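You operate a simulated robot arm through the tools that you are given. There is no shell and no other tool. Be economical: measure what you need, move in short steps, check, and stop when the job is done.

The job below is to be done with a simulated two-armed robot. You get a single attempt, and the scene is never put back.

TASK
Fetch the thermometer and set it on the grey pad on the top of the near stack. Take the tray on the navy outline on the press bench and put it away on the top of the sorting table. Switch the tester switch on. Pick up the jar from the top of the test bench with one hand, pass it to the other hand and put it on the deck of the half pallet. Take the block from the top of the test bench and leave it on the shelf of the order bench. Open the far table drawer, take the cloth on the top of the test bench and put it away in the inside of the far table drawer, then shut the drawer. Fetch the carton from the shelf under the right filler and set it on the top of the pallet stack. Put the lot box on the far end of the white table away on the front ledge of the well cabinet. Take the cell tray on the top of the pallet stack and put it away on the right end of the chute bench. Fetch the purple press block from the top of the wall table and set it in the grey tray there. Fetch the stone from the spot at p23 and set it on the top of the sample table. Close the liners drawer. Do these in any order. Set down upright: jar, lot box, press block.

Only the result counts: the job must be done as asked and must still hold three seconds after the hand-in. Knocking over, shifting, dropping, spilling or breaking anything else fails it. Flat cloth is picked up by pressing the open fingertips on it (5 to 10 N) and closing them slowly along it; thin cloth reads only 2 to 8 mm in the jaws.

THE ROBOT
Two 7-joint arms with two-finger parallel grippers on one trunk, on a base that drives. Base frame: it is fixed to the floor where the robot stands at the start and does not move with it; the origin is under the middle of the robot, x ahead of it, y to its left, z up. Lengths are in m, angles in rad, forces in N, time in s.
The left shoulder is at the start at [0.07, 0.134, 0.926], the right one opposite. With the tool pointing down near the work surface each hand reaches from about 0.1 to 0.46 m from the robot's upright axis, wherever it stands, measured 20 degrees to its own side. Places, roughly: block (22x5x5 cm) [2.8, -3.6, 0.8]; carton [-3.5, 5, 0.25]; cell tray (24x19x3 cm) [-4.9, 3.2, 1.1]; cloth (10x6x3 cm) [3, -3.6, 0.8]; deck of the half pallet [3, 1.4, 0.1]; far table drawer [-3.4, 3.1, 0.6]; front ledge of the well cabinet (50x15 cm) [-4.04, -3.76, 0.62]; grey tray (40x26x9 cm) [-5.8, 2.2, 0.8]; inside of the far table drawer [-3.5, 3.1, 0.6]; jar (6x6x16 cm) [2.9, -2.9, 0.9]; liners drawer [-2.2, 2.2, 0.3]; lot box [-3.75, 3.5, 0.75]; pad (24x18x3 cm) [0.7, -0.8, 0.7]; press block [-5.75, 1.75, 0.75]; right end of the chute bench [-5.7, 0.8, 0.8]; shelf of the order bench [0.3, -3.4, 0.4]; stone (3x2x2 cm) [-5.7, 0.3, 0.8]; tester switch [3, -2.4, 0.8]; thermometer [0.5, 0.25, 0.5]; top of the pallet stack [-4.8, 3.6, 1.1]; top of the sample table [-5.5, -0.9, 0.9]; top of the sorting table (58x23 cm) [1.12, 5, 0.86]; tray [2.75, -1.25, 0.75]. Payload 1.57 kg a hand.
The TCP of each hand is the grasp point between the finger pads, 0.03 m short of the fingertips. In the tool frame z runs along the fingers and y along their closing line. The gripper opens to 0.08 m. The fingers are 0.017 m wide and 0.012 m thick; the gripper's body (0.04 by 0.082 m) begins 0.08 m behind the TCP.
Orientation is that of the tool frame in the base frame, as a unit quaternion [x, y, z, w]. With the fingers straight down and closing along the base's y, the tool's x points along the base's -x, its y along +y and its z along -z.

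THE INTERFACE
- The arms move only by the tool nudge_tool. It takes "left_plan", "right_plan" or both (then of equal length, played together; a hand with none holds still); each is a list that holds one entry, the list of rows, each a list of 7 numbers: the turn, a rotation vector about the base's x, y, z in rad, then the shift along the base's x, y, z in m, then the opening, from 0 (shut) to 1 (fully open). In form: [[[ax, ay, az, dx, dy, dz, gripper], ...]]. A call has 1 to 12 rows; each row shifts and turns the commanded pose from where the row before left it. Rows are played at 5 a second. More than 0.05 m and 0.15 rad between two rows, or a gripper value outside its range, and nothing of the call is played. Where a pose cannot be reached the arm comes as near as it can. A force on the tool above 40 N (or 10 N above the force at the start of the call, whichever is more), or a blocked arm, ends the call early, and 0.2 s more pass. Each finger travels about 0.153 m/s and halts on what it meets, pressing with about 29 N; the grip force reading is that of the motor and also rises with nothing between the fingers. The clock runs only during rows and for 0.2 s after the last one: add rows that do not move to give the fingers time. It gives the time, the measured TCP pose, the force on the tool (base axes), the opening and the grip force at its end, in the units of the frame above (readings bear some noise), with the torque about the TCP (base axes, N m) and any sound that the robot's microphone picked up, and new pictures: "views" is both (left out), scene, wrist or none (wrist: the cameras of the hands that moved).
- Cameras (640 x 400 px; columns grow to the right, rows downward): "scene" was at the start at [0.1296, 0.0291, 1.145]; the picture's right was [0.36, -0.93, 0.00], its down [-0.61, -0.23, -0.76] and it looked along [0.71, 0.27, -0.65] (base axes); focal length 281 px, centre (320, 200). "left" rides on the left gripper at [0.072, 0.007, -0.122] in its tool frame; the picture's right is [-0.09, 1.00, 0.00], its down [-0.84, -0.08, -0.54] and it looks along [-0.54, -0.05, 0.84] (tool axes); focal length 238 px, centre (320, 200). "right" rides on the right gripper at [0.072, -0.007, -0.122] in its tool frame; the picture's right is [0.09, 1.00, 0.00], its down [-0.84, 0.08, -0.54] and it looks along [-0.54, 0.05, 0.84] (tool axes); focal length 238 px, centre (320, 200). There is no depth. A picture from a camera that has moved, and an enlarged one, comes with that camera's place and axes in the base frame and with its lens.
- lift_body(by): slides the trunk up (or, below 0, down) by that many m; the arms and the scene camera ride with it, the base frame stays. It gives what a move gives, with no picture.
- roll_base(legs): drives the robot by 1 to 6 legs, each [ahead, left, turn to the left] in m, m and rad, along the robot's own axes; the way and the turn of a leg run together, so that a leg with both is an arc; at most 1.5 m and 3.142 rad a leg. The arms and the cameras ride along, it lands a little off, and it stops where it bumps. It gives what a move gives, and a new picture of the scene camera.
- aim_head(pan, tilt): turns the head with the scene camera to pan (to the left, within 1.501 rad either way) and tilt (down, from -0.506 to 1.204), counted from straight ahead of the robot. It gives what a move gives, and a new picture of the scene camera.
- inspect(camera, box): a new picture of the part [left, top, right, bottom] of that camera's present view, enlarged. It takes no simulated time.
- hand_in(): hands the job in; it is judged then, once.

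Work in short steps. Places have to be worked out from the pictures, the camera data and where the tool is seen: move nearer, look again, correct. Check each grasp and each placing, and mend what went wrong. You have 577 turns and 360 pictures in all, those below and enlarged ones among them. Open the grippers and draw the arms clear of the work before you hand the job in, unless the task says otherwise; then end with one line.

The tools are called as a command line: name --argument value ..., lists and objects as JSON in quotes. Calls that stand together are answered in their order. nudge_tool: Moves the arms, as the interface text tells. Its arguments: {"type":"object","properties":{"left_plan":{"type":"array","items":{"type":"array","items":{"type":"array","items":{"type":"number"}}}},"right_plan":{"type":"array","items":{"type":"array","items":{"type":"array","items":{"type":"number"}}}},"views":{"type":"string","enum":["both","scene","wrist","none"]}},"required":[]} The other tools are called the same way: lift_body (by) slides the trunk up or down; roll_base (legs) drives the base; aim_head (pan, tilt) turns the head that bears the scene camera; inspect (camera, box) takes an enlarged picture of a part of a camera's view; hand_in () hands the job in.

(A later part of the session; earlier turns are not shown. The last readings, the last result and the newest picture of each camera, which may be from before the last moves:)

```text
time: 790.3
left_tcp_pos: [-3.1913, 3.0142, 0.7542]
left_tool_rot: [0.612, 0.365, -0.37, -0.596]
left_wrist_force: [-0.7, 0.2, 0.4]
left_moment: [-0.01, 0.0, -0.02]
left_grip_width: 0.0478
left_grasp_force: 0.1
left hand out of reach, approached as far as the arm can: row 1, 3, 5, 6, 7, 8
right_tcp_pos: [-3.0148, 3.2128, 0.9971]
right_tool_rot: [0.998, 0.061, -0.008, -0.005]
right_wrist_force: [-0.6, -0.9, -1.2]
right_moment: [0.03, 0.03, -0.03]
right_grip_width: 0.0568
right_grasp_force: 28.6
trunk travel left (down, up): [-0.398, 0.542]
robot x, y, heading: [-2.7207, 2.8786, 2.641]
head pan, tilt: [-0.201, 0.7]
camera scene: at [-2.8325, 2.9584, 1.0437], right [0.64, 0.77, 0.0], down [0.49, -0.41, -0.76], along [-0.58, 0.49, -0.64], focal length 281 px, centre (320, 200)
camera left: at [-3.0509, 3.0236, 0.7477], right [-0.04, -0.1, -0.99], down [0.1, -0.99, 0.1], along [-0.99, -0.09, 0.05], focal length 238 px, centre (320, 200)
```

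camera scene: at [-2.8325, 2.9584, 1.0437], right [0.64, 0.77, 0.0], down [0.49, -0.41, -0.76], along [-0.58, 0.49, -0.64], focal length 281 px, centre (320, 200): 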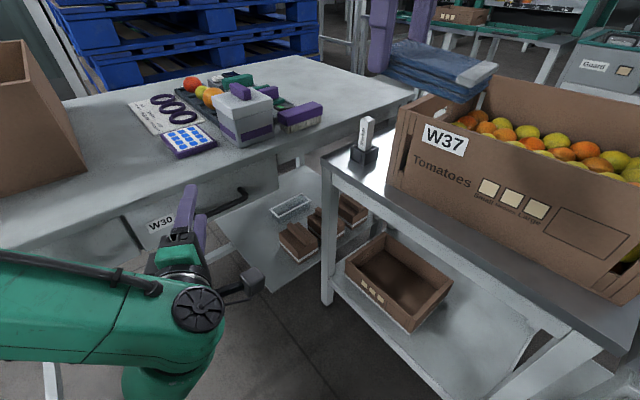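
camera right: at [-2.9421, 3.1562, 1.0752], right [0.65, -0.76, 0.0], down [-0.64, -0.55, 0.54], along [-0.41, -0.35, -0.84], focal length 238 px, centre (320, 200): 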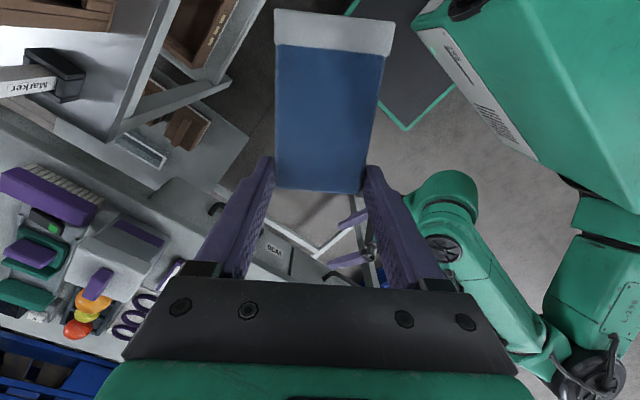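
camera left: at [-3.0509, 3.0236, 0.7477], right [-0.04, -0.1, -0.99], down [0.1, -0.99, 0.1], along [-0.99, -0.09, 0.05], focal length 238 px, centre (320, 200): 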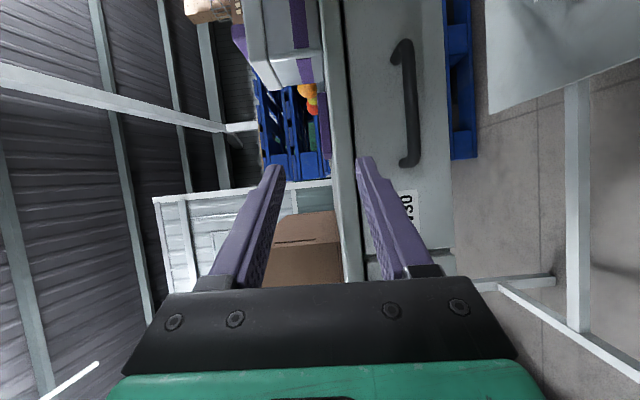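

The bar is lower (z≈0.66) and just ahead. I'll lower via the trunk, so first I move the cloth hand away from the marker stand below it.

nudge_tool --right_plan '[[[0, 0, 0, 0.02, -0.03, 0.02, 0], [0, 0, 0, 0.02, -0.03, 0.02, 0], [0, 0, 0, 0.02, -0.03, 0.02, 0], [0, 0, 0, 0.02, -0.02, 0.02, 0], [0, 0, 0, 0, 0, 0.03, 0]]]' --views "none"

lift_body --by -0.1

inspect --camera "left" --box '[200, 0, 520, 300]'

```text
time: 791.5
left_tcp_pos: [-3.1912, 3.0146, 0.7546]
left_tool_rot: [0.613, 0.365, -0.369, -0.596]
left_wrist_force: [0.9, 0.2, -0.4]
left_moment: [0.02, -0.01, -0.02]
left_grip_width: 0.0478
left_grasp_force: 0.0
right_tcp_pos: [-2.9907, 3.1707, 1.0067]
right_tool_rot: [0.998, 0.06, -0.009, -0.005]
right_wrist_force: [1.0, 0.0, -0.8]
right_moment: [-0.01, 0.02, 0.02]
right_grip_width: 0.057
right_grasp_force: 29.4
right hand out of reach, approached as far as the arm can: row 1, 2, 3, 4, 5
trunk travel left (down, up): [-0.398, 0.542]
robot x, y, heading: [-2.7234, 2.8832, 2.648]
head pan, tilt: [-0.201, 0.7]
```

```text
time: 792.8
left_tcp_pos: [-3.1908, 3.0147, 0.6543]
left_tool_rot: [0.612, 0.364, -0.37, -0.596]
left_wrist_force: [0.0, -0.3, -0.6]
left_moment: [0.02, 0.03, 0.02]
left_grip_width: 0.0476
left_grasp_force: 0.2
right_tcp_pos: [-2.9916, 3.171, 0.9064]
right_tool_rot: [0.998, 0.061, -0.008, -0.005]
right_wrist_force: [0.2, 1.6, -1.4]
right_moment: [-0.02, 0.0, -0.01]
right_grip_width: 0.057
right_grasp_force: 29.0
trunk travel left (down, up): [-0.298, 0.642]
robot x, y, heading: [-2.7219, 2.8821, 2.645]
head pan, tilt: [-0.201, 0.7]
```

```text
1.33 times, centred on (360, 150) of left
camera zoom: at [-3.0502, 3.0236, 0.6478], right [-0.04, -0.11, -0.99], down [0.1, -0.99, 0.1], along [-0.99, -0.09, 0.05], focal length 318 px, centre (267, 267)
```

zoom: 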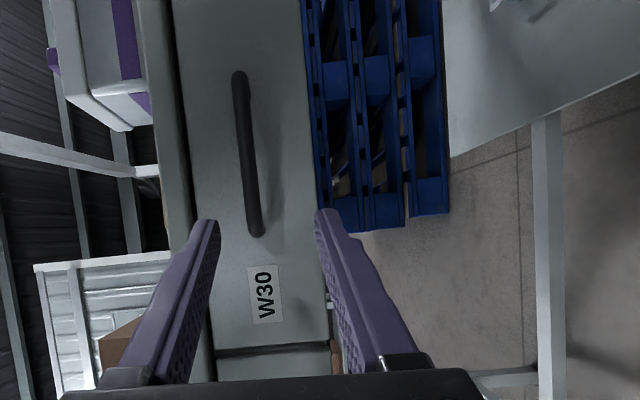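

Height is right (the bar is ~15 mm above centre). Before rolling in, I pull the cloth hand a bit south so it stays clear of the marker stand, and raise 15 mm.

nudge_tool --right_plan '[[[0, 0, 0, -0.02, -0.03, 0.0, 0], [0, 0, 0, -0.02, -0.03, 0.0, 0], [0, 0, 0, -0.01, -0.03, 0.02, 0]]]' --views "none"

lift_body --by 0.015

roll_base --legs '[[0.1, 0, 0]]'

inspect --camera "left" --box '[200, 0, 520, 300]'

```text
time: 793.6
left_tcp_pos: [-3.1917, 3.0136, 0.6554]
left_tool_rot: [0.612, 0.365, -0.369, -0.597]
left_wrist_force: [-0.2, -0.7, -0.1]
left_moment: [-0.02, 0.0, -0.03]
left_grip_width: 0.048
left_grasp_force: 0.1
right_tcp_pos: [-3.0106, 3.0856, 0.9022]
right_tool_rot: [0.998, 0.06, -0.009, -0.007]
right_wrist_force: [0.4, -0.8, -1.1]
right_moment: [0.08, 0.01, -0.05]
right_grip_width: 0.0569
right_grasp_force: 28.6
right hand out of reach, approached as far as the arm can: row 2, 3
trunk travel left (down, up): [-0.298, 0.642]
robot x, y, heading: [-2.721, 2.8838, 2.645]
head pan, tilt: [-0.201, 0.7]
```

```text
time: 794.2
left_tcp_pos: [-3.1921, 3.0141, 0.6689]
left_tool_rot: [0.612, 0.364, -0.37, -0.597]
left_wrist_force: [0.1, -0.1, -0.1]
left_moment: [0.0, 0.01, 0.0]
left_grip_width: 0.0482
left_grasp_force: 0.0
right_tcp_pos: [-3.0092, 3.0891, 0.9147]
right_tool_rot: [0.998, 0.061, -0.007, -0.006]
right_wrist_force: [-0.3, -0.3, -0.4]
right_moment: [0.02, 0.03, -0.02]
right_grip_width: 0.057
right_grasp_force: 28.5
trunk travel left (down, up): [-0.313, 0.627]
robot x, y, heading: [-2.7235, 2.8802, 2.641]
head pan, tilt: [-0.201, 0.7]
```

```text
time: 795.4
left_tcp_pos: [-3.2795, 3.0639, 0.6694]
left_tool_rot: [0.613, 0.365, -0.37, -0.595]
left_wrist_force: [0.3, 1.3, -0.1]
left_moment: [0.01, -0.02, 0.04]
left_grip_width: 0.0478
left_grasp_force: 0.1
right_tcp_pos: [-3.0971, 3.138, 0.9153]
right_tool_rot: [0.998, 0.06, -0.008, -0.006]
right_wrist_force: [-0.3, 0.2, -0.6]
right_moment: [0.01, -0.01, 0.01]
right_grip_width: 0.057
right_grasp_force: 29.2
trunk travel left (down, up): [-0.313, 0.627]
robot x, y, heading: [-2.8123, 2.9312, 2.642]
head pan, tilt: [-0.201, 0.7]
camera scene: at [-2.9201, 3.0066, 0.9586], right [0.64, 0.76, 0.0], down [0.49, -0.42, -0.76], along [-0.58, 0.49, -0.65], focal length 281 px, centre (320, 200)
```

scene: 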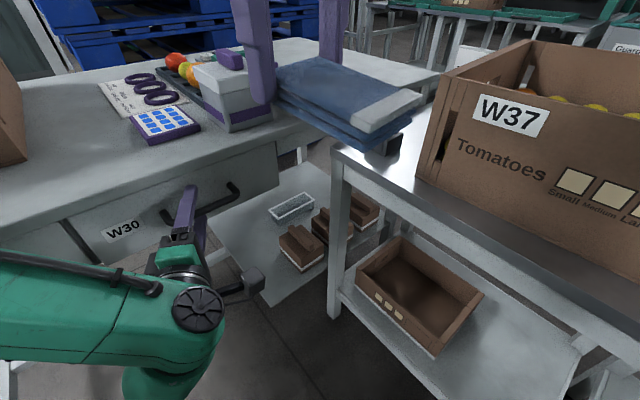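

```text
1.33 times, centred on (360, 150) of left
camera zoom: at [-3.1381, 3.0719, 0.6624], right [-0.04, -0.11, -0.99], down [0.1, -0.99, 0.1], along [-0.99, -0.09, 0.05], focal length 318 px, centre (267, 267)
```

zoom: 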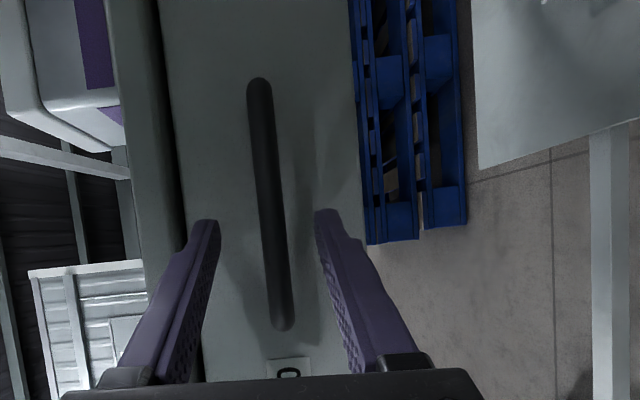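

The bar now lies between the fingers. I roll 4.5 cm further and close on it.

roll_base --legs '[[0.045, 0, 0]]'

nudge_tool --left_plan '[[[0, 0, 0, 0, 0, 0, 0.4], [0, 0, 0, 0, 0, 0, 0.2], [0, 0, 0, 0, 0, 0, 0], [0, 0, 0, 0, 0, 0, 0]]]' --views "wrist"

```text
time: 796.2
left_tcp_pos: [-3.2907, 3.0732, 0.6706]
left_tool_rot: [0.616, 0.359, -0.366, -0.598]
left_wrist_force: [7.8, -1.4, 2.1]
left_moment: [0.02, 0.3, -0.06]
left_grip_width: 0.0501
left_grasp_force: 0.9
right_tcp_pos: [-3.112, 3.1466, 0.9163]
right_tool_rot: [0.998, 0.059, -0.009, -0.005]
right_wrist_force: [0.6, 0.1, 0.0]
right_moment: [-0.02, 0.02, 0.0]
right_grip_width: 0.0569
right_grasp_force: 29.5
trunk travel left (down, up): [-0.313, 0.627]
robot x, y, heading: [-2.8255, 2.94, 2.649]
head pan, tilt: [-0.201, 0.7]
stopped in leg 1: the force on the tool passed its limit at 126 N (the readings are from after the stop); the commanded pose is now the measured one
camera scene: at [-2.9352, 3.0154, 0.9589], right [0.64, 0.76, 0.0], down [0.49, -0.41, -0.77], along [-0.59, 0.49, -0.64], focal length 281 px, centre (320, 200)
```

scene: 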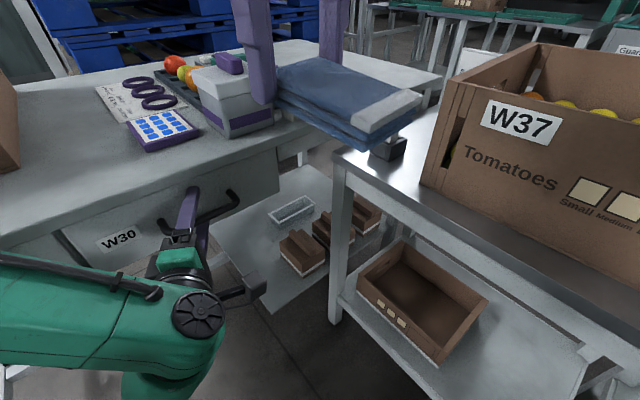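

```text
time: 797.2
left_tcp_pos: [-3.2889, 3.0742, 0.6642]
left_tool_rot: [0.62, 0.361, -0.364, -0.594]
left_wrist_force: [23.0, -2.5, -25.9]
left_moment: [0.7, 0.06, 0.31]
left_grip_width: 0.012
left_grasp_force: 29.3
right_tcp_pos: [-3.1142, 3.1456, 0.9157]
right_tool_rot: [0.998, 0.06, -0.008, -0.006]
right_wrist_force: [0.5, -0.1, -0.7]
right_moment: [0.04, 0.03, -0.01]
right_grip_width: 0.0569
right_grasp_force: 28.0
trunk travel left (down, up): [-0.313, 0.627]
robot x, y, heading: [-2.8296, 2.937, 2.644]
head pan, tilt: [-0.201, 0.7]
camera left: at [-3.1485, 3.0796, 0.6596], right [-0.03, -0.12, -0.99], down [0.08, -0.99, 0.11], along [-1.0, -0.08, 0.04], focal length 238 px, centre (320, 200)
```

left: 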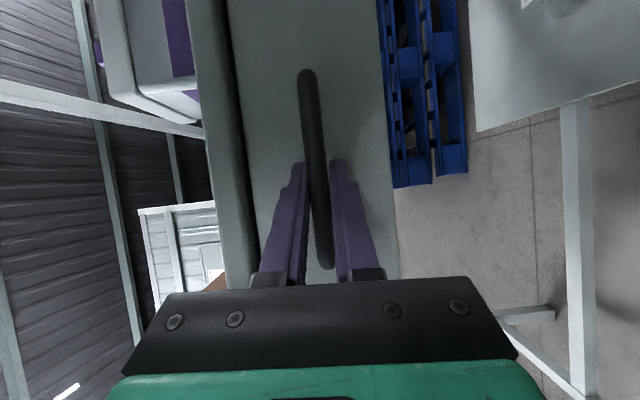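

The bar is gripped (12 mm). I pull by driving straight +x in two steps.

roll_base --legs '[[-0.088, -0.048, 0]]'

roll_base --legs '[[-0.105, -0.057, 0]]'

```text
time: 798.4
left_tcp_pos: [-3.1943, 3.0733, 0.6651]
left_tool_rot: [0.618, 0.363, -0.364, -0.594]
left_wrist_force: [-0.7, 1.0, -33.0]
left_moment: [0.73, 0.14, -0.25]
left_grip_width: 0.012
left_grasp_force: 29.7
right_tcp_pos: [-3.0166, 3.147, 0.914]
right_tool_rot: [0.998, 0.061, -0.006, -0.005]
right_wrist_force: [0.6, 0.1, -0.2]
right_moment: [0.01, 0.07, 0.03]
right_grip_width: 0.0568
right_grasp_force: 29.3
trunk travel left (down, up): [-0.313, 0.627]
robot x, y, heading: [-2.7312, 2.9406, 2.643]
head pan, tilt: [-0.201, 0.7]
camera scene: at [-2.8401, 3.0168, 0.9581], right [0.64, 0.77, 0.0], down [0.5, -0.42, -0.76], along [-0.58, 0.49, -0.65], focal length 281 px, centre (320, 200)
```

scene: 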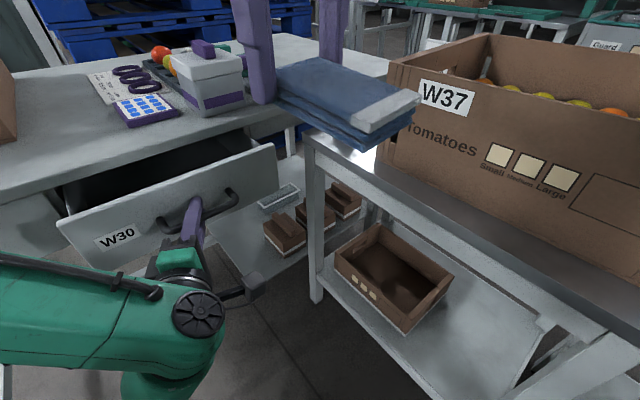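

```text
time: 799.6
left_tcp_pos: [-3.0714, 3.0716, 0.665]
left_tool_rot: [0.62, 0.362, -0.365, -0.593]
left_wrist_force: [-0.2, 15.0, -21.0]
left_moment: [0.7, 0.11, -0.19]
left_grip_width: 0.0123
left_grasp_force: 29.1
right_tcp_pos: [-2.8935, 3.1477, 0.9141]
right_tool_rot: [0.998, 0.06, -0.007, -0.004]
right_wrist_force: [0.3, 0.4, -0.3]
right_moment: [0.02, 0.01, -0.01]
right_grip_width: 0.0568
right_grasp_force: 29.5
trunk travel left (down, up): [-0.313, 0.627]
robot x, y, heading: [-2.6069, 2.9408, 2.645]
head pan, tilt: [-0.201, 0.7]
camera scene: at [-2.7169, 3.0171, 0.9581], right [0.64, 0.77, 0.0], down [0.49, -0.42, -0.76], along [-0.58, 0.49, -0.65], focal length 281 px, centre (320, 200)
```

scene: 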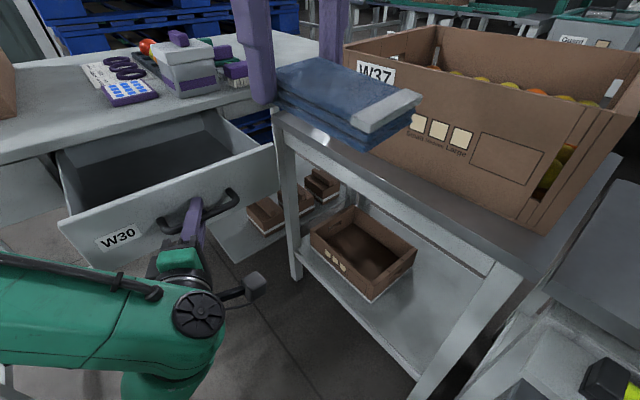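

The drawer is open about 0.22 m. I release the handle, withdraw the left hand, raise, then turn to face the drawer squarely for the cloth.

nudge_tool --left_plan '[[[0, 0, 0, 0, 0, 0, 0.5], [0, 0, 0, 0, 0, 0, 0.7], [0, 0, 0, 0.03, -0.015, 0, 0.7], [0, 0, 0, 0.04, -0.02, 0, 0.7], [0, 0, 0, 0.03, -0.02, 0, 0.7]]]' --views "none"

lift_body --by 0.15

roll_base --legs '[[0, 0, 0.497], [0.1, 0, 0]]'

aim_head --pan -0.1 --tilt 0.85

```text
time: 800.8
left_tcp_pos: [-3.0586, 3.0663, 0.6666]
left_tool_rot: [0.618, 0.362, -0.365, -0.595]
left_wrist_force: [0.3, 0.1, -0.3]
left_moment: [-0.01, 0.0, 0.02]
left_grip_width: 0.0561
left_grasp_force: 0.1
left hand out of reach, approached as far as the arm can: row 3, 4, 5
right_tcp_pos: [-2.8936, 3.1457, 0.9154]
right_tool_rot: [0.998, 0.061, -0.009, -0.006]
right_wrist_force: [1.1, -0.6, 0.7]
right_moment: [-0.01, 0.03, -0.01]
right_grip_width: 0.0571
right_grasp_force: 29.0
trunk travel left (down, up): [-0.313, 0.627]
robot x, y, heading: [-2.6074, 2.9357, 2.639]
head pan, tilt: [-0.201, 0.7]
```

```text
time: 801.6
left_tcp_pos: [-3.0573, 3.0657, 0.6972]
left_tool_rot: [0.634, 0.365, -0.356, -0.581]
left_wrist_force: [-1.2, 9.3, -24.0]
left_moment: [0.55, -0.08, -0.02]
left_grip_width: 0.0766
left_grasp_force: 12.2
right_tcp_pos: [-2.893, 3.1472, 0.9588]
right_tool_rot: [0.998, 0.059, -0.007, -0.005]
right_wrist_force: [0.6, 0.1, -0.2]
right_moment: [0.04, 0.03, 0.01]
right_grip_width: 0.057
right_grasp_force: 28.9
trunk travel left (down, up): [-0.357, 0.583]
robot x, y, heading: [-2.6055, 2.9357, 2.644]
head pan, tilt: [-0.201, 0.7]
stopped: the force on the tool passed its limit at 64 N (the readings are from after the stop); the commanded pose is now the measured one
```

```text
time: 804.2
left_tcp_pos: [-3.1617, 2.8281, 0.7016]
left_tool_rot: [0.517, 0.511, -0.494, -0.476]
left_wrist_force: [0.2, -0.2, 0.6]
left_moment: [0.01, 0.03, 0.01]
left_grip_width: 0.0561
left_grasp_force: 0.1
right_tcp_pos: [-3.0577, 2.9781, 0.9598]
right_tool_rot: [0.951, 0.309, -0.01, -0.005]
right_wrist_force: [0.2, 0.7, -0.6]
right_moment: [0.0, -0.01, 0.02]
right_grip_width: 0.0566
right_grasp_force: 29.2
trunk travel left (down, up): [-0.357, 0.583]
robot x, y, heading: [-2.7042, 2.9365, -3.136]
head pan, tilt: [-0.201, 0.7]
camera scene: at [-2.8405, 2.9504, 1.0033], right [0.19, 0.98, 0.0], down [0.63, -0.12, -0.76], along [-0.75, 0.14, -0.65], focal length 281 px, centre (320, 200)
```

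scene: 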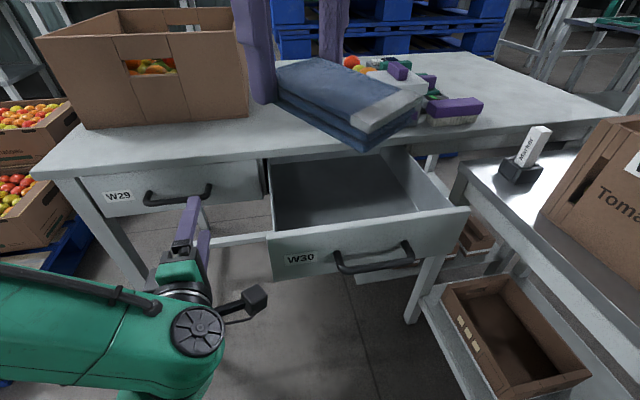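

```text
time: 804.9
left_tcp_pos: [-3.1624, 2.8286, 0.7008]
left_tool_rot: [0.518, 0.511, -0.495, -0.476]
left_wrist_force: [0.9, -0.5, -0.7]
left_moment: [-0.02, 0.04, -0.02]
left_grip_width: 0.0561
left_grasp_force: 0.2
right_tcp_pos: [-3.0579, 2.9789, 0.9599]
right_tool_rot: [0.951, 0.309, -0.008, -0.003]
right_wrist_force: [-0.2, 0.2, -0.5]
right_moment: [-0.02, -0.02, -0.02]
right_grip_width: 0.057
right_grasp_force: 29.4
trunk travel left (down, up): [-0.357, 0.583]
robot x, y, heading: [-2.7089, 2.9351, -3.13]
head pan, tilt: [-0.099, 0.85]
camera scene: at [-2.834, 2.9414, 0.9912], right [0.09, 1.0, 0.0], down [0.75, -0.07, -0.66], along [-0.66, 0.06, -0.75], focal length 281 px, centre (320, 200)
```

scene: 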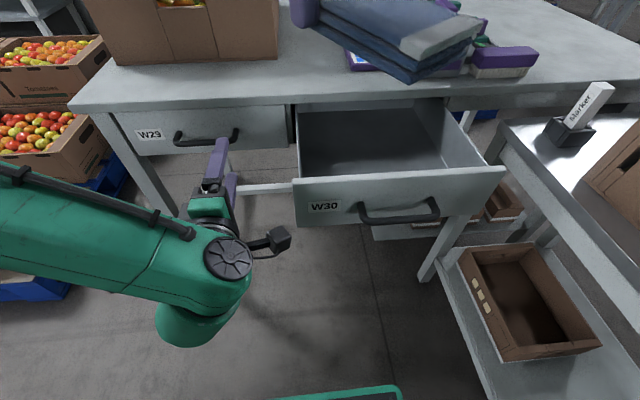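

The drawer is still open and both hands are free of it. I square the cloth up and carry it over the open part at about (−3.2, 3.09).

nudge_tool --right_plan '[[[0, 0, -0.126, -0.03, 0.022, 0, 0], [0, 0, -0.126, -0.03, 0.022, 0, 0], [0, 0, -0.126, -0.03, 0.022, 0, 0], [0, 0, -0.126, -0.03, 0.022, -0.01, 0], [0, 0, -0.126, -0.022, 0.022, -0.02, 0], [0, 0, 0, 0, 0, -0.03, 0]]]' --views "both"

```text
time: 806.3
left_tcp_pos: [-3.1615, 2.8291, 0.7007]
left_tool_rot: [0.517, 0.511, -0.495, -0.476]
left_wrist_force: [-0.3, 0.4, -0.4]
left_moment: [-0.01, -0.05, -0.03]
left_grip_width: 0.056
left_grasp_force: 0.0
right_tcp_pos: [-3.1227, 3.0745, 0.9095]
right_tool_rot: [1.0, -0.002, -0.009, -0.007]
right_wrist_force: [-0.6, 0.2, 0.4]
right_moment: [-0.01, -0.01, 0.0]
right_grip_width: 0.0568
right_grasp_force: 28.5
right hand out of reach, approached as far as the arm can: row 2, 3
trunk travel left (down, up): [-0.357, 0.583]
robot x, y, heading: [-2.7104, 2.9351, -3.13]
head pan, tilt: [-0.099, 0.85]
camera scene: at [-2.834, 2.9418, 0.9912], right [0.09, 1.0, 0.0], down [0.75, -0.07, -0.66], along [-0.66, 0.06, -0.75], focal length 281 px, centre (320, 200)
camera right: at [-3.0495, 3.0802, 1.0304], right [0.09, -1.0, -0.01], down [-0.83, -0.08, 0.56], along [-0.55, -0.04, -0.83], focal length 238 px, centre (320, 200)
```

scene: 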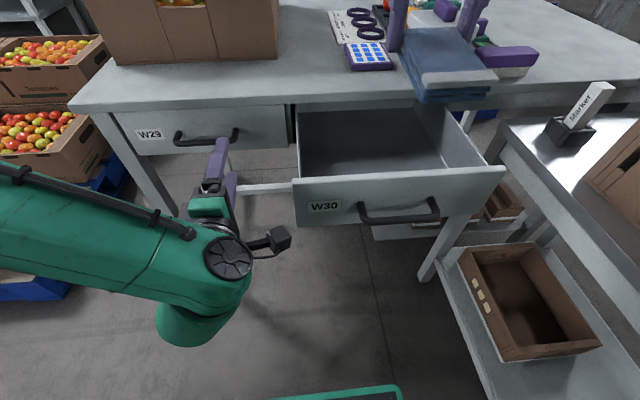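
right: 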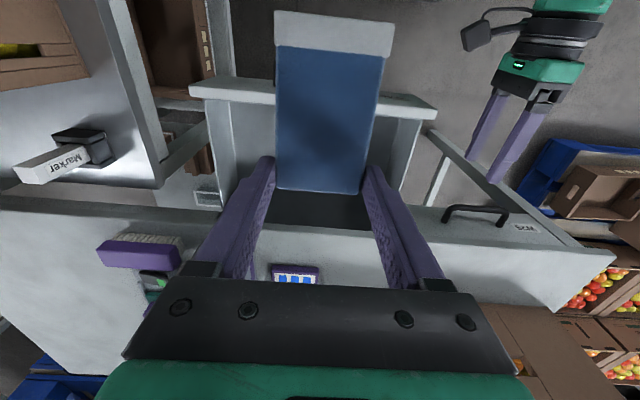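

The cloth lines up with the drawer; I need 75 mm further in. Then I lower it into the drawer.

nudge_tool --right_plan '[[[0, 0, 0, -0.025, 0.005, -0.01, 0], [0, 0, 0, -0.025, 0, -0.02, 0], [0, 0, 0, -0.025, 0, -0.02, 0], [0, 0, 0, 0, 0, -0.045, 0], [0, 0, 0, 0, 0, -0.045, 0], [0, 0, 0, 0, 0, -0.03, 0], [0, 0, 0, 0, 0, 0, 0]]]' --views "both"

```text
time: 807.9
left_tcp_pos: [-3.1616, 2.8286, 0.7031]
left_tool_rot: [0.517, 0.511, -0.496, -0.476]
left_wrist_force: [-0.1, 0.2, 0.1]
left_moment: [0.01, -0.03, -0.03]
left_grip_width: 0.056
left_grasp_force: 0.1
right_tcp_pos: [-3.1986, 3.0802, 0.7404]
right_tool_rot: [1.0, -0.001, -0.008, -0.007]
right_wrist_force: [-1.0, 0.8, 9.9]
right_moment: [-0.16, -0.79, 0.08]
right_grip_width: 0.0567
right_grasp_force: 29.1
trunk travel left (down, up): [-0.357, 0.583]
robot x, y, heading: [-2.707, 2.9374, -3.128]
head pan, tilt: [-0.099, 0.85]
camera scene: at [-2.833, 2.9413, 0.9914], right [0.09, 1.0, 0.0], down [0.75, -0.07, -0.66], along [-0.66, 0.06, -0.75], focal length 281 px, centre (320, 200)
camera right: at [-3.1241, 3.0862, 0.8614], right [0.09, -1.0, -0.01], down [-0.83, -0.08, 0.56], along [-0.55, -0.04, -0.83], focal length 238 px, centre (320, 200)
```

scene: 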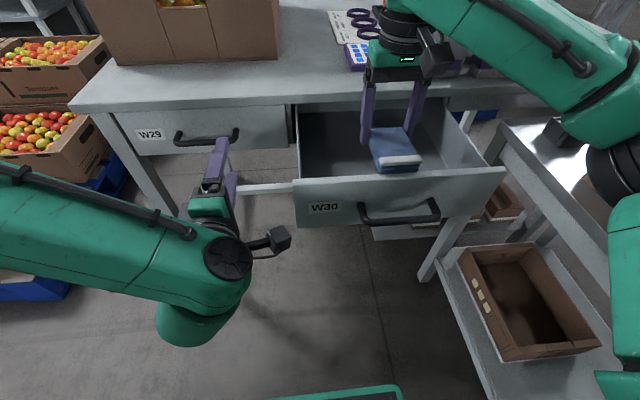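
right: 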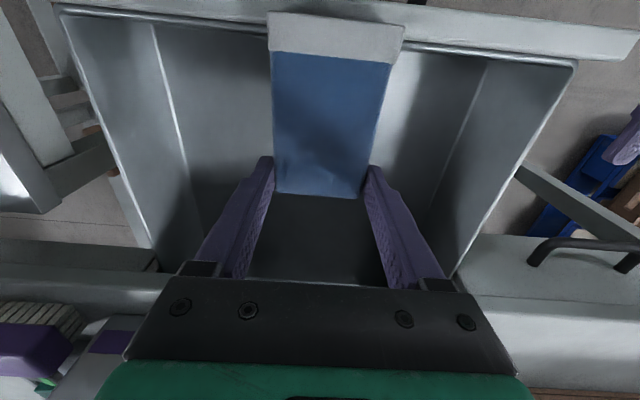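

The cloth's front end is touching the top of the drawer's face. I raise, move 35 mm further in, and lower again.

nudge_tool --right_plan '[[[0, 0, 0, 0, 0, 0.02, 0], [0, 0, 0, -0.018, 0, 0.005, 0], [0, 0, 0, -0.018, 0, 0, 0], [0, 0, 0, 0, 0, -0.03, 0], [0, 0, 0, 0, 0, -0.03, 0], [0, 0, 0, 0, 0, -0.02, 0], [0, 0, 0, 0, 0, -0.02, 0], [0, 0, 0, 0, 0, 0, 0]]]' --views "both"

```text
time: 809.7
left_tcp_pos: [-3.1615, 2.8279, 0.7024]
left_tool_rot: [0.517, 0.511, -0.495, -0.476]
left_wrist_force: [-0.1, 0.1, 0.3]
left_moment: [-0.01, 0.03, -0.02]
left_grip_width: 0.056
left_grasp_force: 0.1
right_tcp_pos: [-3.2343, 3.0787, 0.6642]
right_tool_rot: [1.0, 0.0, -0.008, -0.007]
right_wrist_force: [0.6, 0.0, -0.6]
right_moment: [-0.01, -0.01, 0.02]
right_grip_width: 0.0569
right_grasp_force: 28.9
trunk travel left (down, up): [-0.357, 0.583]
robot x, y, heading: [-2.7068, 2.9388, -3.134]
head pan, tilt: [-0.099, 0.85]
camera scene: at [-2.834, 2.9413, 0.9912], right [0.09, 1.0, 0.0], down [0.75, -0.07, -0.66], along [-0.66, 0.06, -0.75], focal length 281 px, centre (320, 200)
camera right: at [-3.1607, 3.0837, 0.7849], right [0.09, -1.0, -0.01], down [-0.83, -0.08, 0.55], along [-0.55, -0.04, -0.83], focal length 238 px, centre (320, 200)
```

scene: 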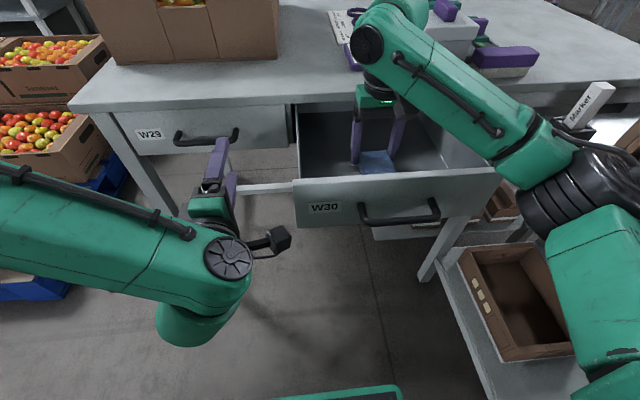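
right: 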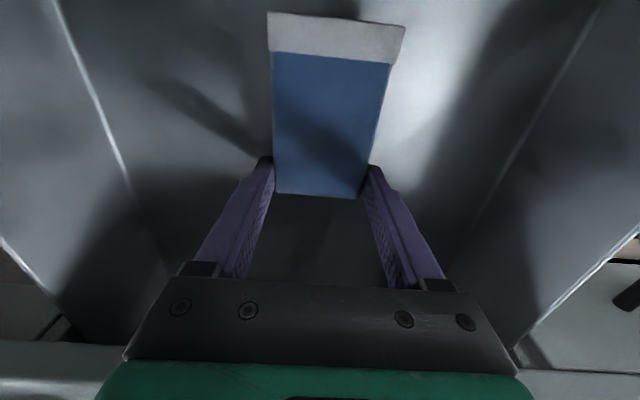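

It's inside the drawer. I lower a bit more with a contact check and release.

nudge_tool --right_plan '[[[0, 0, 0, 0, 0, -0.01, 0], [0, 0, 0, 0, 0, -0.01, 0], [0, 0, 0, 0, 0, 0, 0.75], [0, 0, 0, 0, 0, 0, 1], [0, 0, 0, 0, 0, 0, 1], [0, 0, 0, 0, 0, 0.03, 1], [0, 0, 0, 0, 0, 0.04, 1], [0, 0, 0, 0.0, 0, 0.04, 1], [0, 0, 0, 0.01, 0, 0.04, 1]]]' --views "wrist"

```text
time: 810.4
left_tcp_pos: [-3.161, 2.8292, 0.7024]
left_tool_rot: [0.516, 0.512, -0.495, -0.476]
left_wrist_force: [0.7, -0.5, 0.8]
left_moment: [-0.03, 0.02, -0.01]
left_grip_width: 0.0559
left_grasp_force: 0.1
right_tcp_pos: [-3.2383, 3.078, 0.654]
right_tool_rot: [1.0, -0.002, -0.019, -0.004]
right_wrist_force: [-1.5, 2.3, 21.5]
right_moment: [-0.57, -0.13, 0.18]
right_grip_width: 0.058
right_grasp_force: 0.0
trunk travel left (down, up): [-0.357, 0.583]
robot x, y, heading: [-2.7049, 2.9389, -3.13]
head pan, tilt: [-0.099, 0.85]
stopped in row 3 (right hand): the force on the tool passed its limit at 43 N (the readings are from after the stop); the commanded pose is now the measured one
camera right: at [-3.1602, 3.0848, 0.7738], right [0.09, -1.0, -0.01], down [-0.81, -0.08, 0.57], along [-0.57, -0.04, -0.82], focal length 238 px, centre (320, 200)
```

right: 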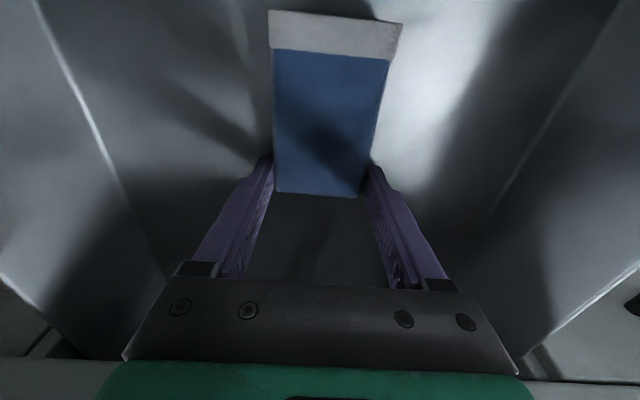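

Drawer floor is felt. I open and lift out.

nudge_tool --right_plan '[[[0, 0, 0, 0, 0, 0.003, 0.8], [0, 0, 0, 0, 0, 0, 1], [0, 0, 0, 0, 0, 0, 1], [0, 0, 0, 0, 0, 0.03, 1], [0, 0, 0, 0, 0, 0.04, 1], [0, 0, 0, 0.0, 0, 0.04, 1], [0, 0, 0, 0.0, 0, 0.045, 1], [0, 0, 0, 0.01, 0, 0.045, 1], [0, 0, 0, 0.03, 0, 0.03, 1]]]' --views "both"

```text
time: 812.4
left_tcp_pos: [-3.1625, 2.8287, 0.7013]
left_tool_rot: [0.517, 0.51, -0.495, -0.476]
left_wrist_force: [1.0, -0.1, 0.1]
left_moment: [0.0, 0.04, -0.02]
left_grip_width: 0.0559
left_grasp_force: 0.1
right_tcp_pos: [-3.1946, 3.0785, 0.8839]
right_tool_rot: [1.0, -0.001, -0.017, -0.004]
right_wrist_force: [0.4, -0.7, -0.8]
right_moment: [-0.01, 0.02, -0.02]
right_grip_width: 0.08
right_grasp_force: 0.1
trunk travel left (down, up): [-0.357, 0.583]
robot x, y, heading: [-2.7068, 2.9372, -3.131]
head pan, tilt: [-0.099, 0.85]
camera scene: at [-2.8329, 2.9417, 0.9913], right [0.09, 1.0, 0.0], down [0.75, -0.07, -0.66], along [-0.66, 0.06, -0.75], focal length 281 px, centre (320, 200)
camera right: at [-3.1188, 3.0839, 1.0031], right [0.09, -1.0, -0.01], down [-0.82, -0.08, 0.57], along [-0.57, -0.04, -0.82], focal length 238 px, centre (320, 200)
```

scene: 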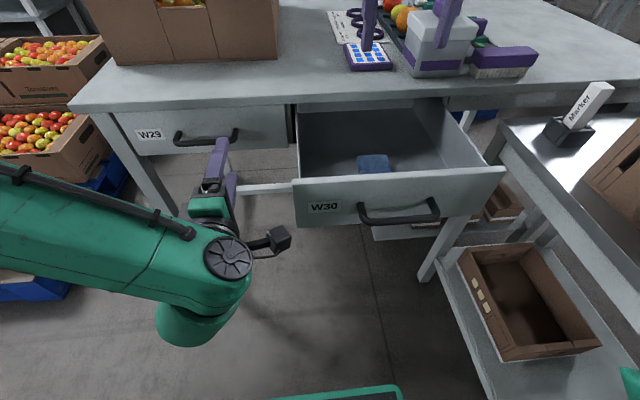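
right: 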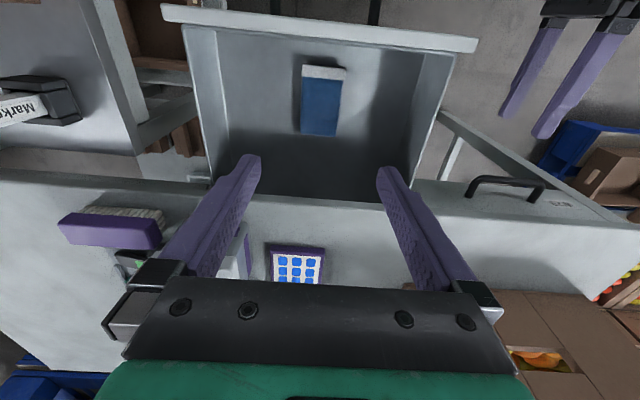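

The cloth lies in the drawer. To shut it I close the right hand, bring it out in front of the face, pitch it forward so the fingertips lead, and get ready to push.

nudge_tool --right_plan '[[[0, 0, 0, 0.04, 0, 0.02, 0.5], [0, 0, 0, 0.045, 0, 0, 0], [0, 0, 0, 0.045, 0, 0, 0], [0, 0.13, 0, 0.045, 0, 0, 0], [0, 0.13, 0, 0.03, 0, -0.03, 0], [0, 0.13, 0, 0, 0, -0.03, 0], [0, 0.13, 0, 0, 0, -0.03, 0], [0, 0.13, 0, 0, 0, -0.03, 0], [0, 0.13, 0, 0, 0, -0.03, 0]]]' --views "both"

```text
time: 814.4
left_tcp_pos: [-3.1618, 2.827, 0.7008]
left_tool_rot: [0.517, 0.511, -0.495, -0.476]
left_wrist_force: [0.5, -1.6, 0.4]
left_moment: [0.02, -0.02, -0.02]
left_grip_width: 0.0562
left_grasp_force: 0.1
right_tcp_pos: [-3.0452, 3.0261, 0.8588]
right_tool_rot: [0.919, -0.004, -0.395, -0.004]
right_wrist_force: [0.4, 0.0, 0.6]
right_moment: [0.03, -0.01, -0.05]
right_grip_width: 0.0002
right_grasp_force: 21.2
right hand out of reach, approached as far as the arm can: row 7, 8, 9
trunk travel left (down, up): [-0.357, 0.583]
robot x, y, heading: [-2.7077, 2.9396, -3.131]
head pan, tilt: [-0.099, 0.85]
camera scene: at [-2.8341, 2.9405, 0.9911], right [0.09, 1.0, 0.0], down [0.75, -0.07, -0.66], along [-0.66, 0.06, -0.75], focal length 281 px, centre (320, 200)
camera right: at [-2.9083, 3.0323, 0.8904], right [0.05, -1.0, -0.07], down [-0.18, -0.08, 0.98], along [-0.98, -0.04, -0.19], focal length 238 px, centre (320, 200)
```

scene: 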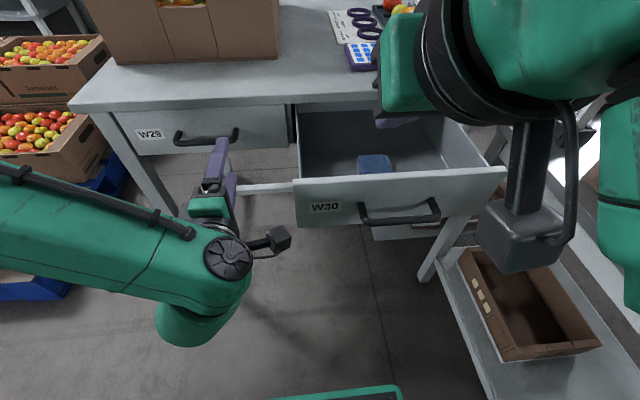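
right: 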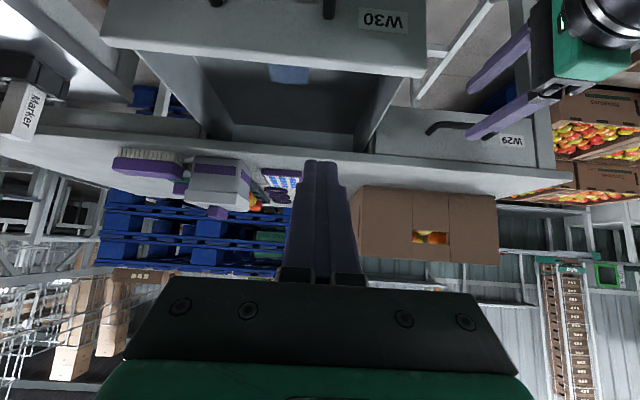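

I back up 0.1 m, lower the trunk to the face's height, and then push by rolling forward.

roll_base --legs '[[-0.1, 0, 0]]'

lift_body --by -0.15

roll_base --legs '[[0.2, 0, 0]]'

```text
time: 815.5
left_tcp_pos: [-3.061, 2.8293, 0.7018]
left_tool_rot: [0.517, 0.511, -0.495, -0.476]
left_wrist_force: [1.1, 1.1, 0.0]
left_moment: [0.01, -0.02, 0.0]
left_grip_width: 0.0559
left_grasp_force: 0.0
right_tcp_pos: [-2.9457, 3.0289, 0.859]
right_tool_rot: [0.919, -0.004, -0.394, -0.003]
right_wrist_force: [0.5, -0.4, 0.5]
right_moment: [-0.01, 0.03, -0.03]
right_grip_width: 0.0
right_grasp_force: 21.2
trunk travel left (down, up): [-0.357, 0.583]
robot x, y, heading: [-2.61, 2.935, -3.135]
head pan, tilt: [-0.099, 0.85]
camera scene: at [-2.7337, 2.9426, 0.9913], right [0.09, 1.0, 0.0], down [0.75, -0.07, -0.66], along [-0.66, 0.06, -0.75], focal length 281 px, centre (320, 200)
```

scene: 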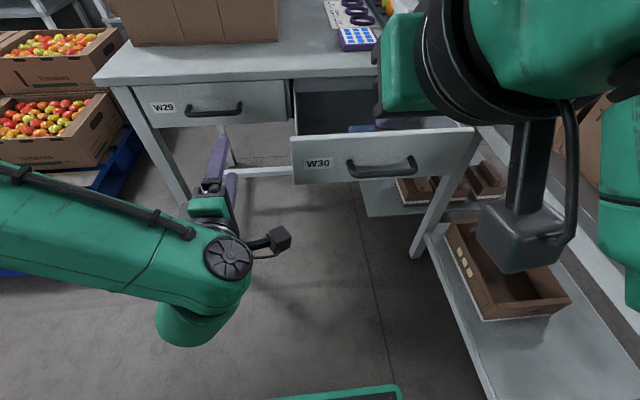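

```text
time: 817.2
left_tcp_pos: [-3.0627, 2.8304, 0.5514]
left_tool_rot: [0.517, 0.511, -0.495, -0.476]
left_wrist_force: [-0.1, 0.6, 0.4]
left_moment: [-0.04, 0.03, 0.02]
left_grip_width: 0.0559
left_grasp_force: 0.0
right_tcp_pos: [-2.9479, 3.0291, 0.7092]
right_tool_rot: [0.919, -0.005, -0.394, -0.003]
right_wrist_force: [0.1, -0.8, -0.8]
right_moment: [-0.03, -0.05, -0.04]
right_grip_width: 0.0
right_grasp_force: 20.9
trunk travel left (down, up): [-0.207, 0.733]
robot x, y, heading: [-2.6058, 2.937, -3.133]
head pan, tilt: [-0.099, 0.85]
```

```text
time: 818.9
left_tcp_pos: [-3.2646, 2.8263, 0.5521]
left_tool_rot: [0.517, 0.512, -0.495, -0.475]
left_wrist_force: [-0.6, 0.4, 0.7]
left_moment: [0.01, 0.01, 0.03]
left_grip_width: 0.0559
left_grasp_force: 0.1
right_tcp_pos: [-3.1472, 3.0264, 0.7074]
right_tool_rot: [0.919, -0.003, -0.395, -0.003]
right_wrist_force: [0.1, 0.0, 0.4]
right_moment: [0.0, 0.02, -0.02]
right_grip_width: 0.0
right_grasp_force: 21.4
trunk travel left (down, up): [-0.207, 0.733]
robot x, y, heading: [-2.8057, 2.9358, -3.132]
head pan, tilt: [-0.099, 0.85]
camera scene: at [-2.9355, 2.9401, 0.8411], right [0.09, 1.0, 0.0], down [0.75, -0.07, -0.66], along [-0.66, 0.06, -0.75], focal length 281 px, centre (320, 200)
```

scene: 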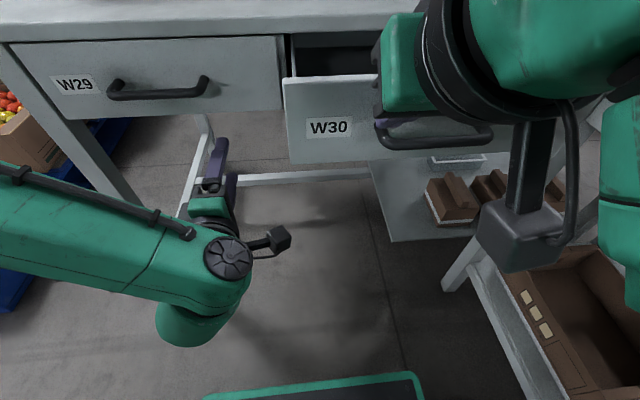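

The drawer is moving. I pull the left hand back out from under the table first, then keep pushing.

nudge_tool --left_plan '[[[0, 0, 0, 0.03, 0, -0.01, 0.3], [0, 0, 0, 0.03, 0, -0.01, 0], [0, 0, 0, 0.03, 0, -0.01, 0], [0, 0, 0, 0.03, 0, 0, 0]]]' --views "none"

roll_base --legs '[[0.14, 0, 0]]'

```text
time: 819.9
left_tcp_pos: [-3.2621, 2.8261, 0.5503]
left_tool_rot: [0.517, 0.512, -0.496, -0.475]
left_wrist_force: [-0.1, 0.5, -0.4]
left_moment: [-0.02, 0.02, 0.02]
left_grip_width: 0.0
left_grasp_force: 21.3
left hand out of reach, approached as far as the arm can: row 1, 2, 3, 4
right_tcp_pos: [-3.1478, 3.0258, 0.708]
right_tool_rot: [0.919, -0.004, -0.395, -0.004]
right_wrist_force: [0.7, -0.1, 0.0]
right_moment: [0.01, 0.01, 0.01]
right_grip_width: 0.0001
right_grasp_force: 21.4
trunk travel left (down, up): [-0.207, 0.733]
robot x, y, heading: [-2.8092, 2.9371, -3.126]
head pan, tilt: [-0.099, 0.85]
```

```text
time: 821.2
left_tcp_pos: [-3.3991, 2.8257, 0.5514]
left_tool_rot: [0.517, 0.511, -0.495, -0.476]
left_wrist_force: [-1.1, 0.7, 0.2]
left_moment: [0.0, 0.01, 0.01]
left_grip_width: 0.0001
left_grasp_force: 21.5
right_tcp_pos: [-3.283, 3.0247, 0.7084]
right_tool_rot: [0.92, -0.003, -0.393, -0.003]
right_wrist_force: [-0.1, -0.6, 0.1]
right_moment: [-0.02, 0.0, 0.05]
right_grip_width: 0.0002
right_grasp_force: 21.2
trunk travel left (down, up): [-0.207, 0.733]
robot x, y, heading: [-2.9413, 2.9329, -3.127]
head pan, tilt: [-0.099, 0.85]
camera scene: at [-3.0708, 2.9386, 0.8411], right [0.09, 1.0, 0.0], down [0.75, -0.07, -0.66], along [-0.66, 0.06, -0.75], focal length 281 px, centre (320, 200)
```

scene: 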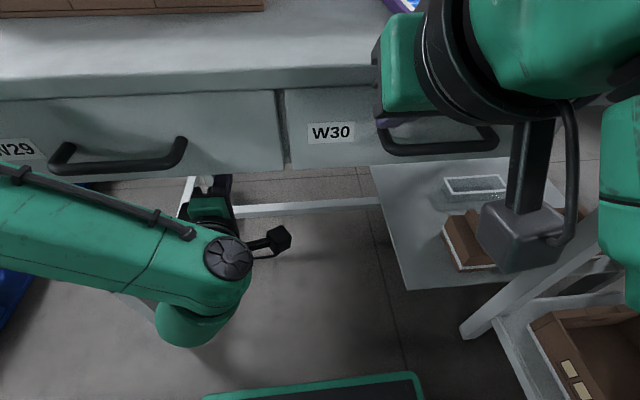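

roll_base --legs '[[0.06, 0, 0]]'

inspect --camera "scene" --box '[200, 60, 400, 190]'

```text
time: 822.0
left_tcp_pos: [-3.4139, 2.8261, 0.5535]
left_tool_rot: [0.516, 0.511, -0.496, -0.476]
left_wrist_force: [0.1, 0.6, 0.0]
left_moment: [-0.02, 0.0, -0.01]
left_grip_width: 0.0
left_grasp_force: 21.5
right_tcp_pos: [-3.2924, 3.0244, 0.7096]
right_tool_rot: [0.919, -0.004, -0.395, -0.004]
right_wrist_force: [25.1, 2.6, 7.0]
right_moment: [0.1, -0.16, -0.07]
right_grip_width: 0.0
right_grasp_force: 21.4
trunk travel left (down, up): [-0.207, 0.733]
robot x, y, heading: [-2.9607, 2.9333, -3.13]
head pan, tilt: [-0.099, 0.85]
stopped in leg 1: the force on the tool passed its limit at 115 N (the readings are from after the stop); the commanded pose is now the measured one
camera scene: at [-3.0843, 2.9389, 0.8418], right [0.09, 1.0, 0.0], down [0.74, -0.07, -0.66], along [-0.66, 0.06, -0.75], focal length 281 px, centre (320, 200)
```

scene: 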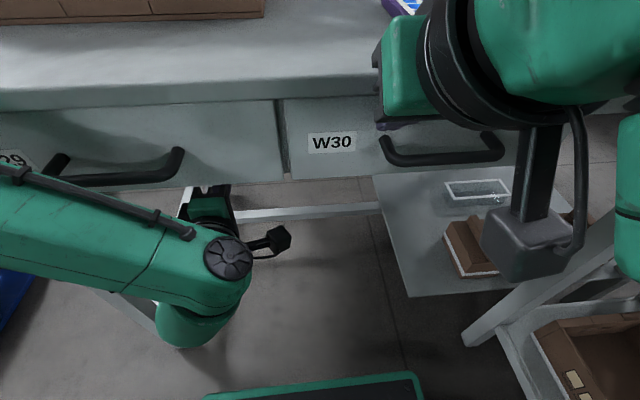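

```text
3.08 times, centred on (300, 125) of scene
camera zoom: at [-3.0843, 2.9389, 0.8418], right [0.09, 1.0, 0.0], down [0.74, -0.07, -0.66], along [-0.66, 0.06, -0.75], focal length 865 px, centre (382, 431)
```

zoom: 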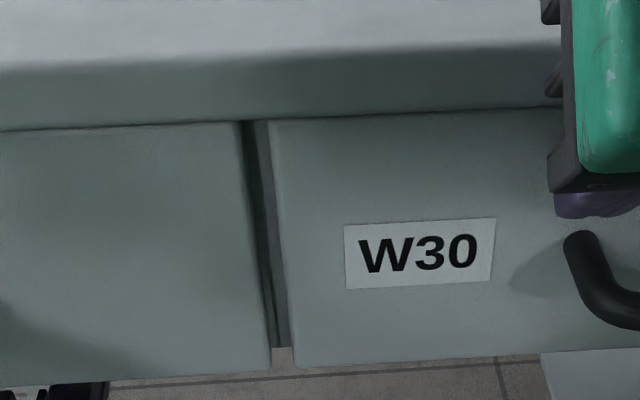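

W30 is flush and shut. I back away into the aisle and restore both hands to point down, turning the right one for a forward-closing grip.

roll_base --legs '[[-0.35, 0.15, 0]]'

nudge_tool --left_plan '[[[0, -0.14, 0, 0, 0, 0.01, 0.5], [0, -0.14, 0, 0, 0, 0.01, 1], [0, -0.14, 0, 0, 0, 0.01, 1], [0, -0.14, 0, 0, 0, 0.01, 1], [0, -0.14, 0, 0, 0, 0.01, 1], [0, -0.14, 0, 0, 0, 0.01, 1], [0, -0.14, 0, 0, 0, 0.01, 1], [0, -0.14, 0, 0, 0, 0.01, 1], [0, -0.14, 0, 0, 0, 0.01, 1], [0, -0.14, 0, 0, 0, 0.01, 1], [0, -0.11, 0, 0, 0, 0.01, 1]]]' --right_plan '[[[0, -0.135, 0, 0, 0.01, 0, 0.5], [0, -0.135, 0, 0, 0.01, 0, 1], [0, -0.135, 0, 0, 0.01, 0, 1], [0, -0.135, 0, 0, 0.01, 0, 1], [0, -0.135, 0, 0, 0.01, 0, 1], [0, -0.135, 0, 0, 0, 0, 1], [0, 0, -0.145, 0, 0, 0, 1], [0, 0, -0.145, 0, 0, 0, 1], [0, 0, -0.145, 0, 0, 0, 1], [0, 0, -0.145, 0, 0, 0, 1], [0, 0, -0.145, 0, 0, 0, 1]]]' --views "none"

nudge_tool --right_plan '[[[0, 0, -0.145, 0, 0, 0, 1], [0, 0, -0.145, 0, 0, 0, 1], [0, 0, -0.145, 0, 0, 0, 1], [0, 0, -0.145, 0, 0, 0, 1], [0, 0, -0.145, 0, 0, 0, 1], [0, 0, -0.12, 0, 0, 0, 1]]]' --views "none"

lift_body --by 0.4

```text
time: 824.4
left_tcp_pos: [-3.0601, 2.6798, 0.5509]
left_tool_rot: [0.517, 0.512, -0.495, -0.475]
left_wrist_force: [-0.5, 0.5, 0.3]
left_moment: [0.0, 0.03, 0.0]
left_grip_width: 0.0001
left_grasp_force: 21.2
right_tcp_pos: [-2.9404, 2.881, 0.7095]
right_tool_rot: [0.92, -0.004, -0.391, -0.004]
right_wrist_force: [0.5, -0.2, 0.1]
right_moment: [-0.01, 0.01, 0.02]
right_grip_width: 0.0
right_grasp_force: 21.4
trunk travel left (down, up): [-0.207, 0.733]
robot x, y, heading: [-2.6035, 2.7872, -3.13]
head pan, tilt: [-0.099, 0.85]
camera scene: at [-2.7319, 2.7932, 0.8412], right [0.09, 1.0, 0.0], down [0.75, -0.07, -0.66], along [-0.66, 0.06, -0.75], focal length 281 px, centre (320, 200)
```

scene: 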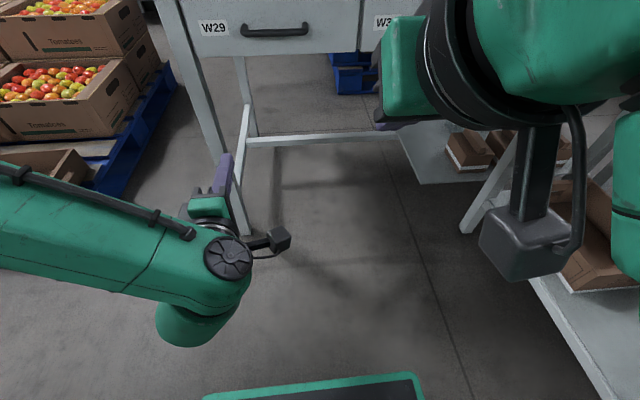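

```text
time: 826.8
left_tcp_pos: [-3.0539, 2.6482, 0.6601]
left_tool_rot: [0.716, 0.698, -0.005, 0.005]
left_wrist_force: [-0.7, -0.1, 0.3]
left_moment: [-0.01, -0.02, 0.0]
left_grip_width: 0.0799
left_grasp_force: 0.0
left hand out of reach, approached as far as the arm can: row 10, 11
right_tcp_pos: [-2.9403, 2.9285, 0.7077]
right_tool_rot: [0.934, -0.358, 0.003, -0.004]
right_wrist_force: [-0.2, -0.2, 0.9]
right_moment: [0.0, -0.04, -0.04]
right_grip_width: 0.08
right_grasp_force: 0.1
trunk travel left (down, up): [-0.207, 0.733]
robot x, y, heading: [-2.6047, 2.7869, -3.126]
head pan, tilt: [-0.099, 0.85]
```

```text
time: 828.2
left_tcp_pos: [-3.0547, 2.6493, 0.6591]
left_tool_rot: [0.715, 0.699, -0.006, 0.004]
left_wrist_force: [-0.1, -0.4, 0.1]
left_moment: [0.01, 0.02, -0.01]
left_grip_width: 0.0799
left_grasp_force: 0.0
right_tcp_pos: [-2.94, 2.9299, 0.7077]
right_tool_rot: [-0.705, 0.709, -0.004, 0.001]
right_wrist_force: [0.5, 0.4, -0.7]
right_moment: [-0.01, 0.01, -0.03]
right_grip_width: 0.0801
right_grasp_force: 0.1
trunk travel left (down, up): [-0.207, 0.733]
robot x, y, heading: [-2.6053, 2.7859, -3.128]
head pan, tilt: [-0.099, 0.85]
```

```text
time: 832.0
left_tcp_pos: [-3.0538, 2.6481, 1.0587]
left_tool_rot: [0.715, 0.699, -0.005, 0.005]
left_wrist_force: [0.0, -0.5, 0.1]
left_moment: [0.02, 0.0, -0.01]
left_grip_width: 0.0799
left_grasp_force: 0.0
right_tcp_pos: [-2.9408, 2.9301, 1.1084]
right_tool_rot: [-0.706, 0.708, -0.005, 0.003]
right_wrist_force: [-0.4, 1.0, 0.0]
right_moment: [0.01, 0.02, -0.03]
right_grip_width: 0.08
right_grasp_force: 0.1
trunk travel left (down, up): [-0.607, 0.333]
robot x, y, heading: [-2.604, 2.7888, -3.126]
head pan, tilt: [-0.099, 0.85]
```

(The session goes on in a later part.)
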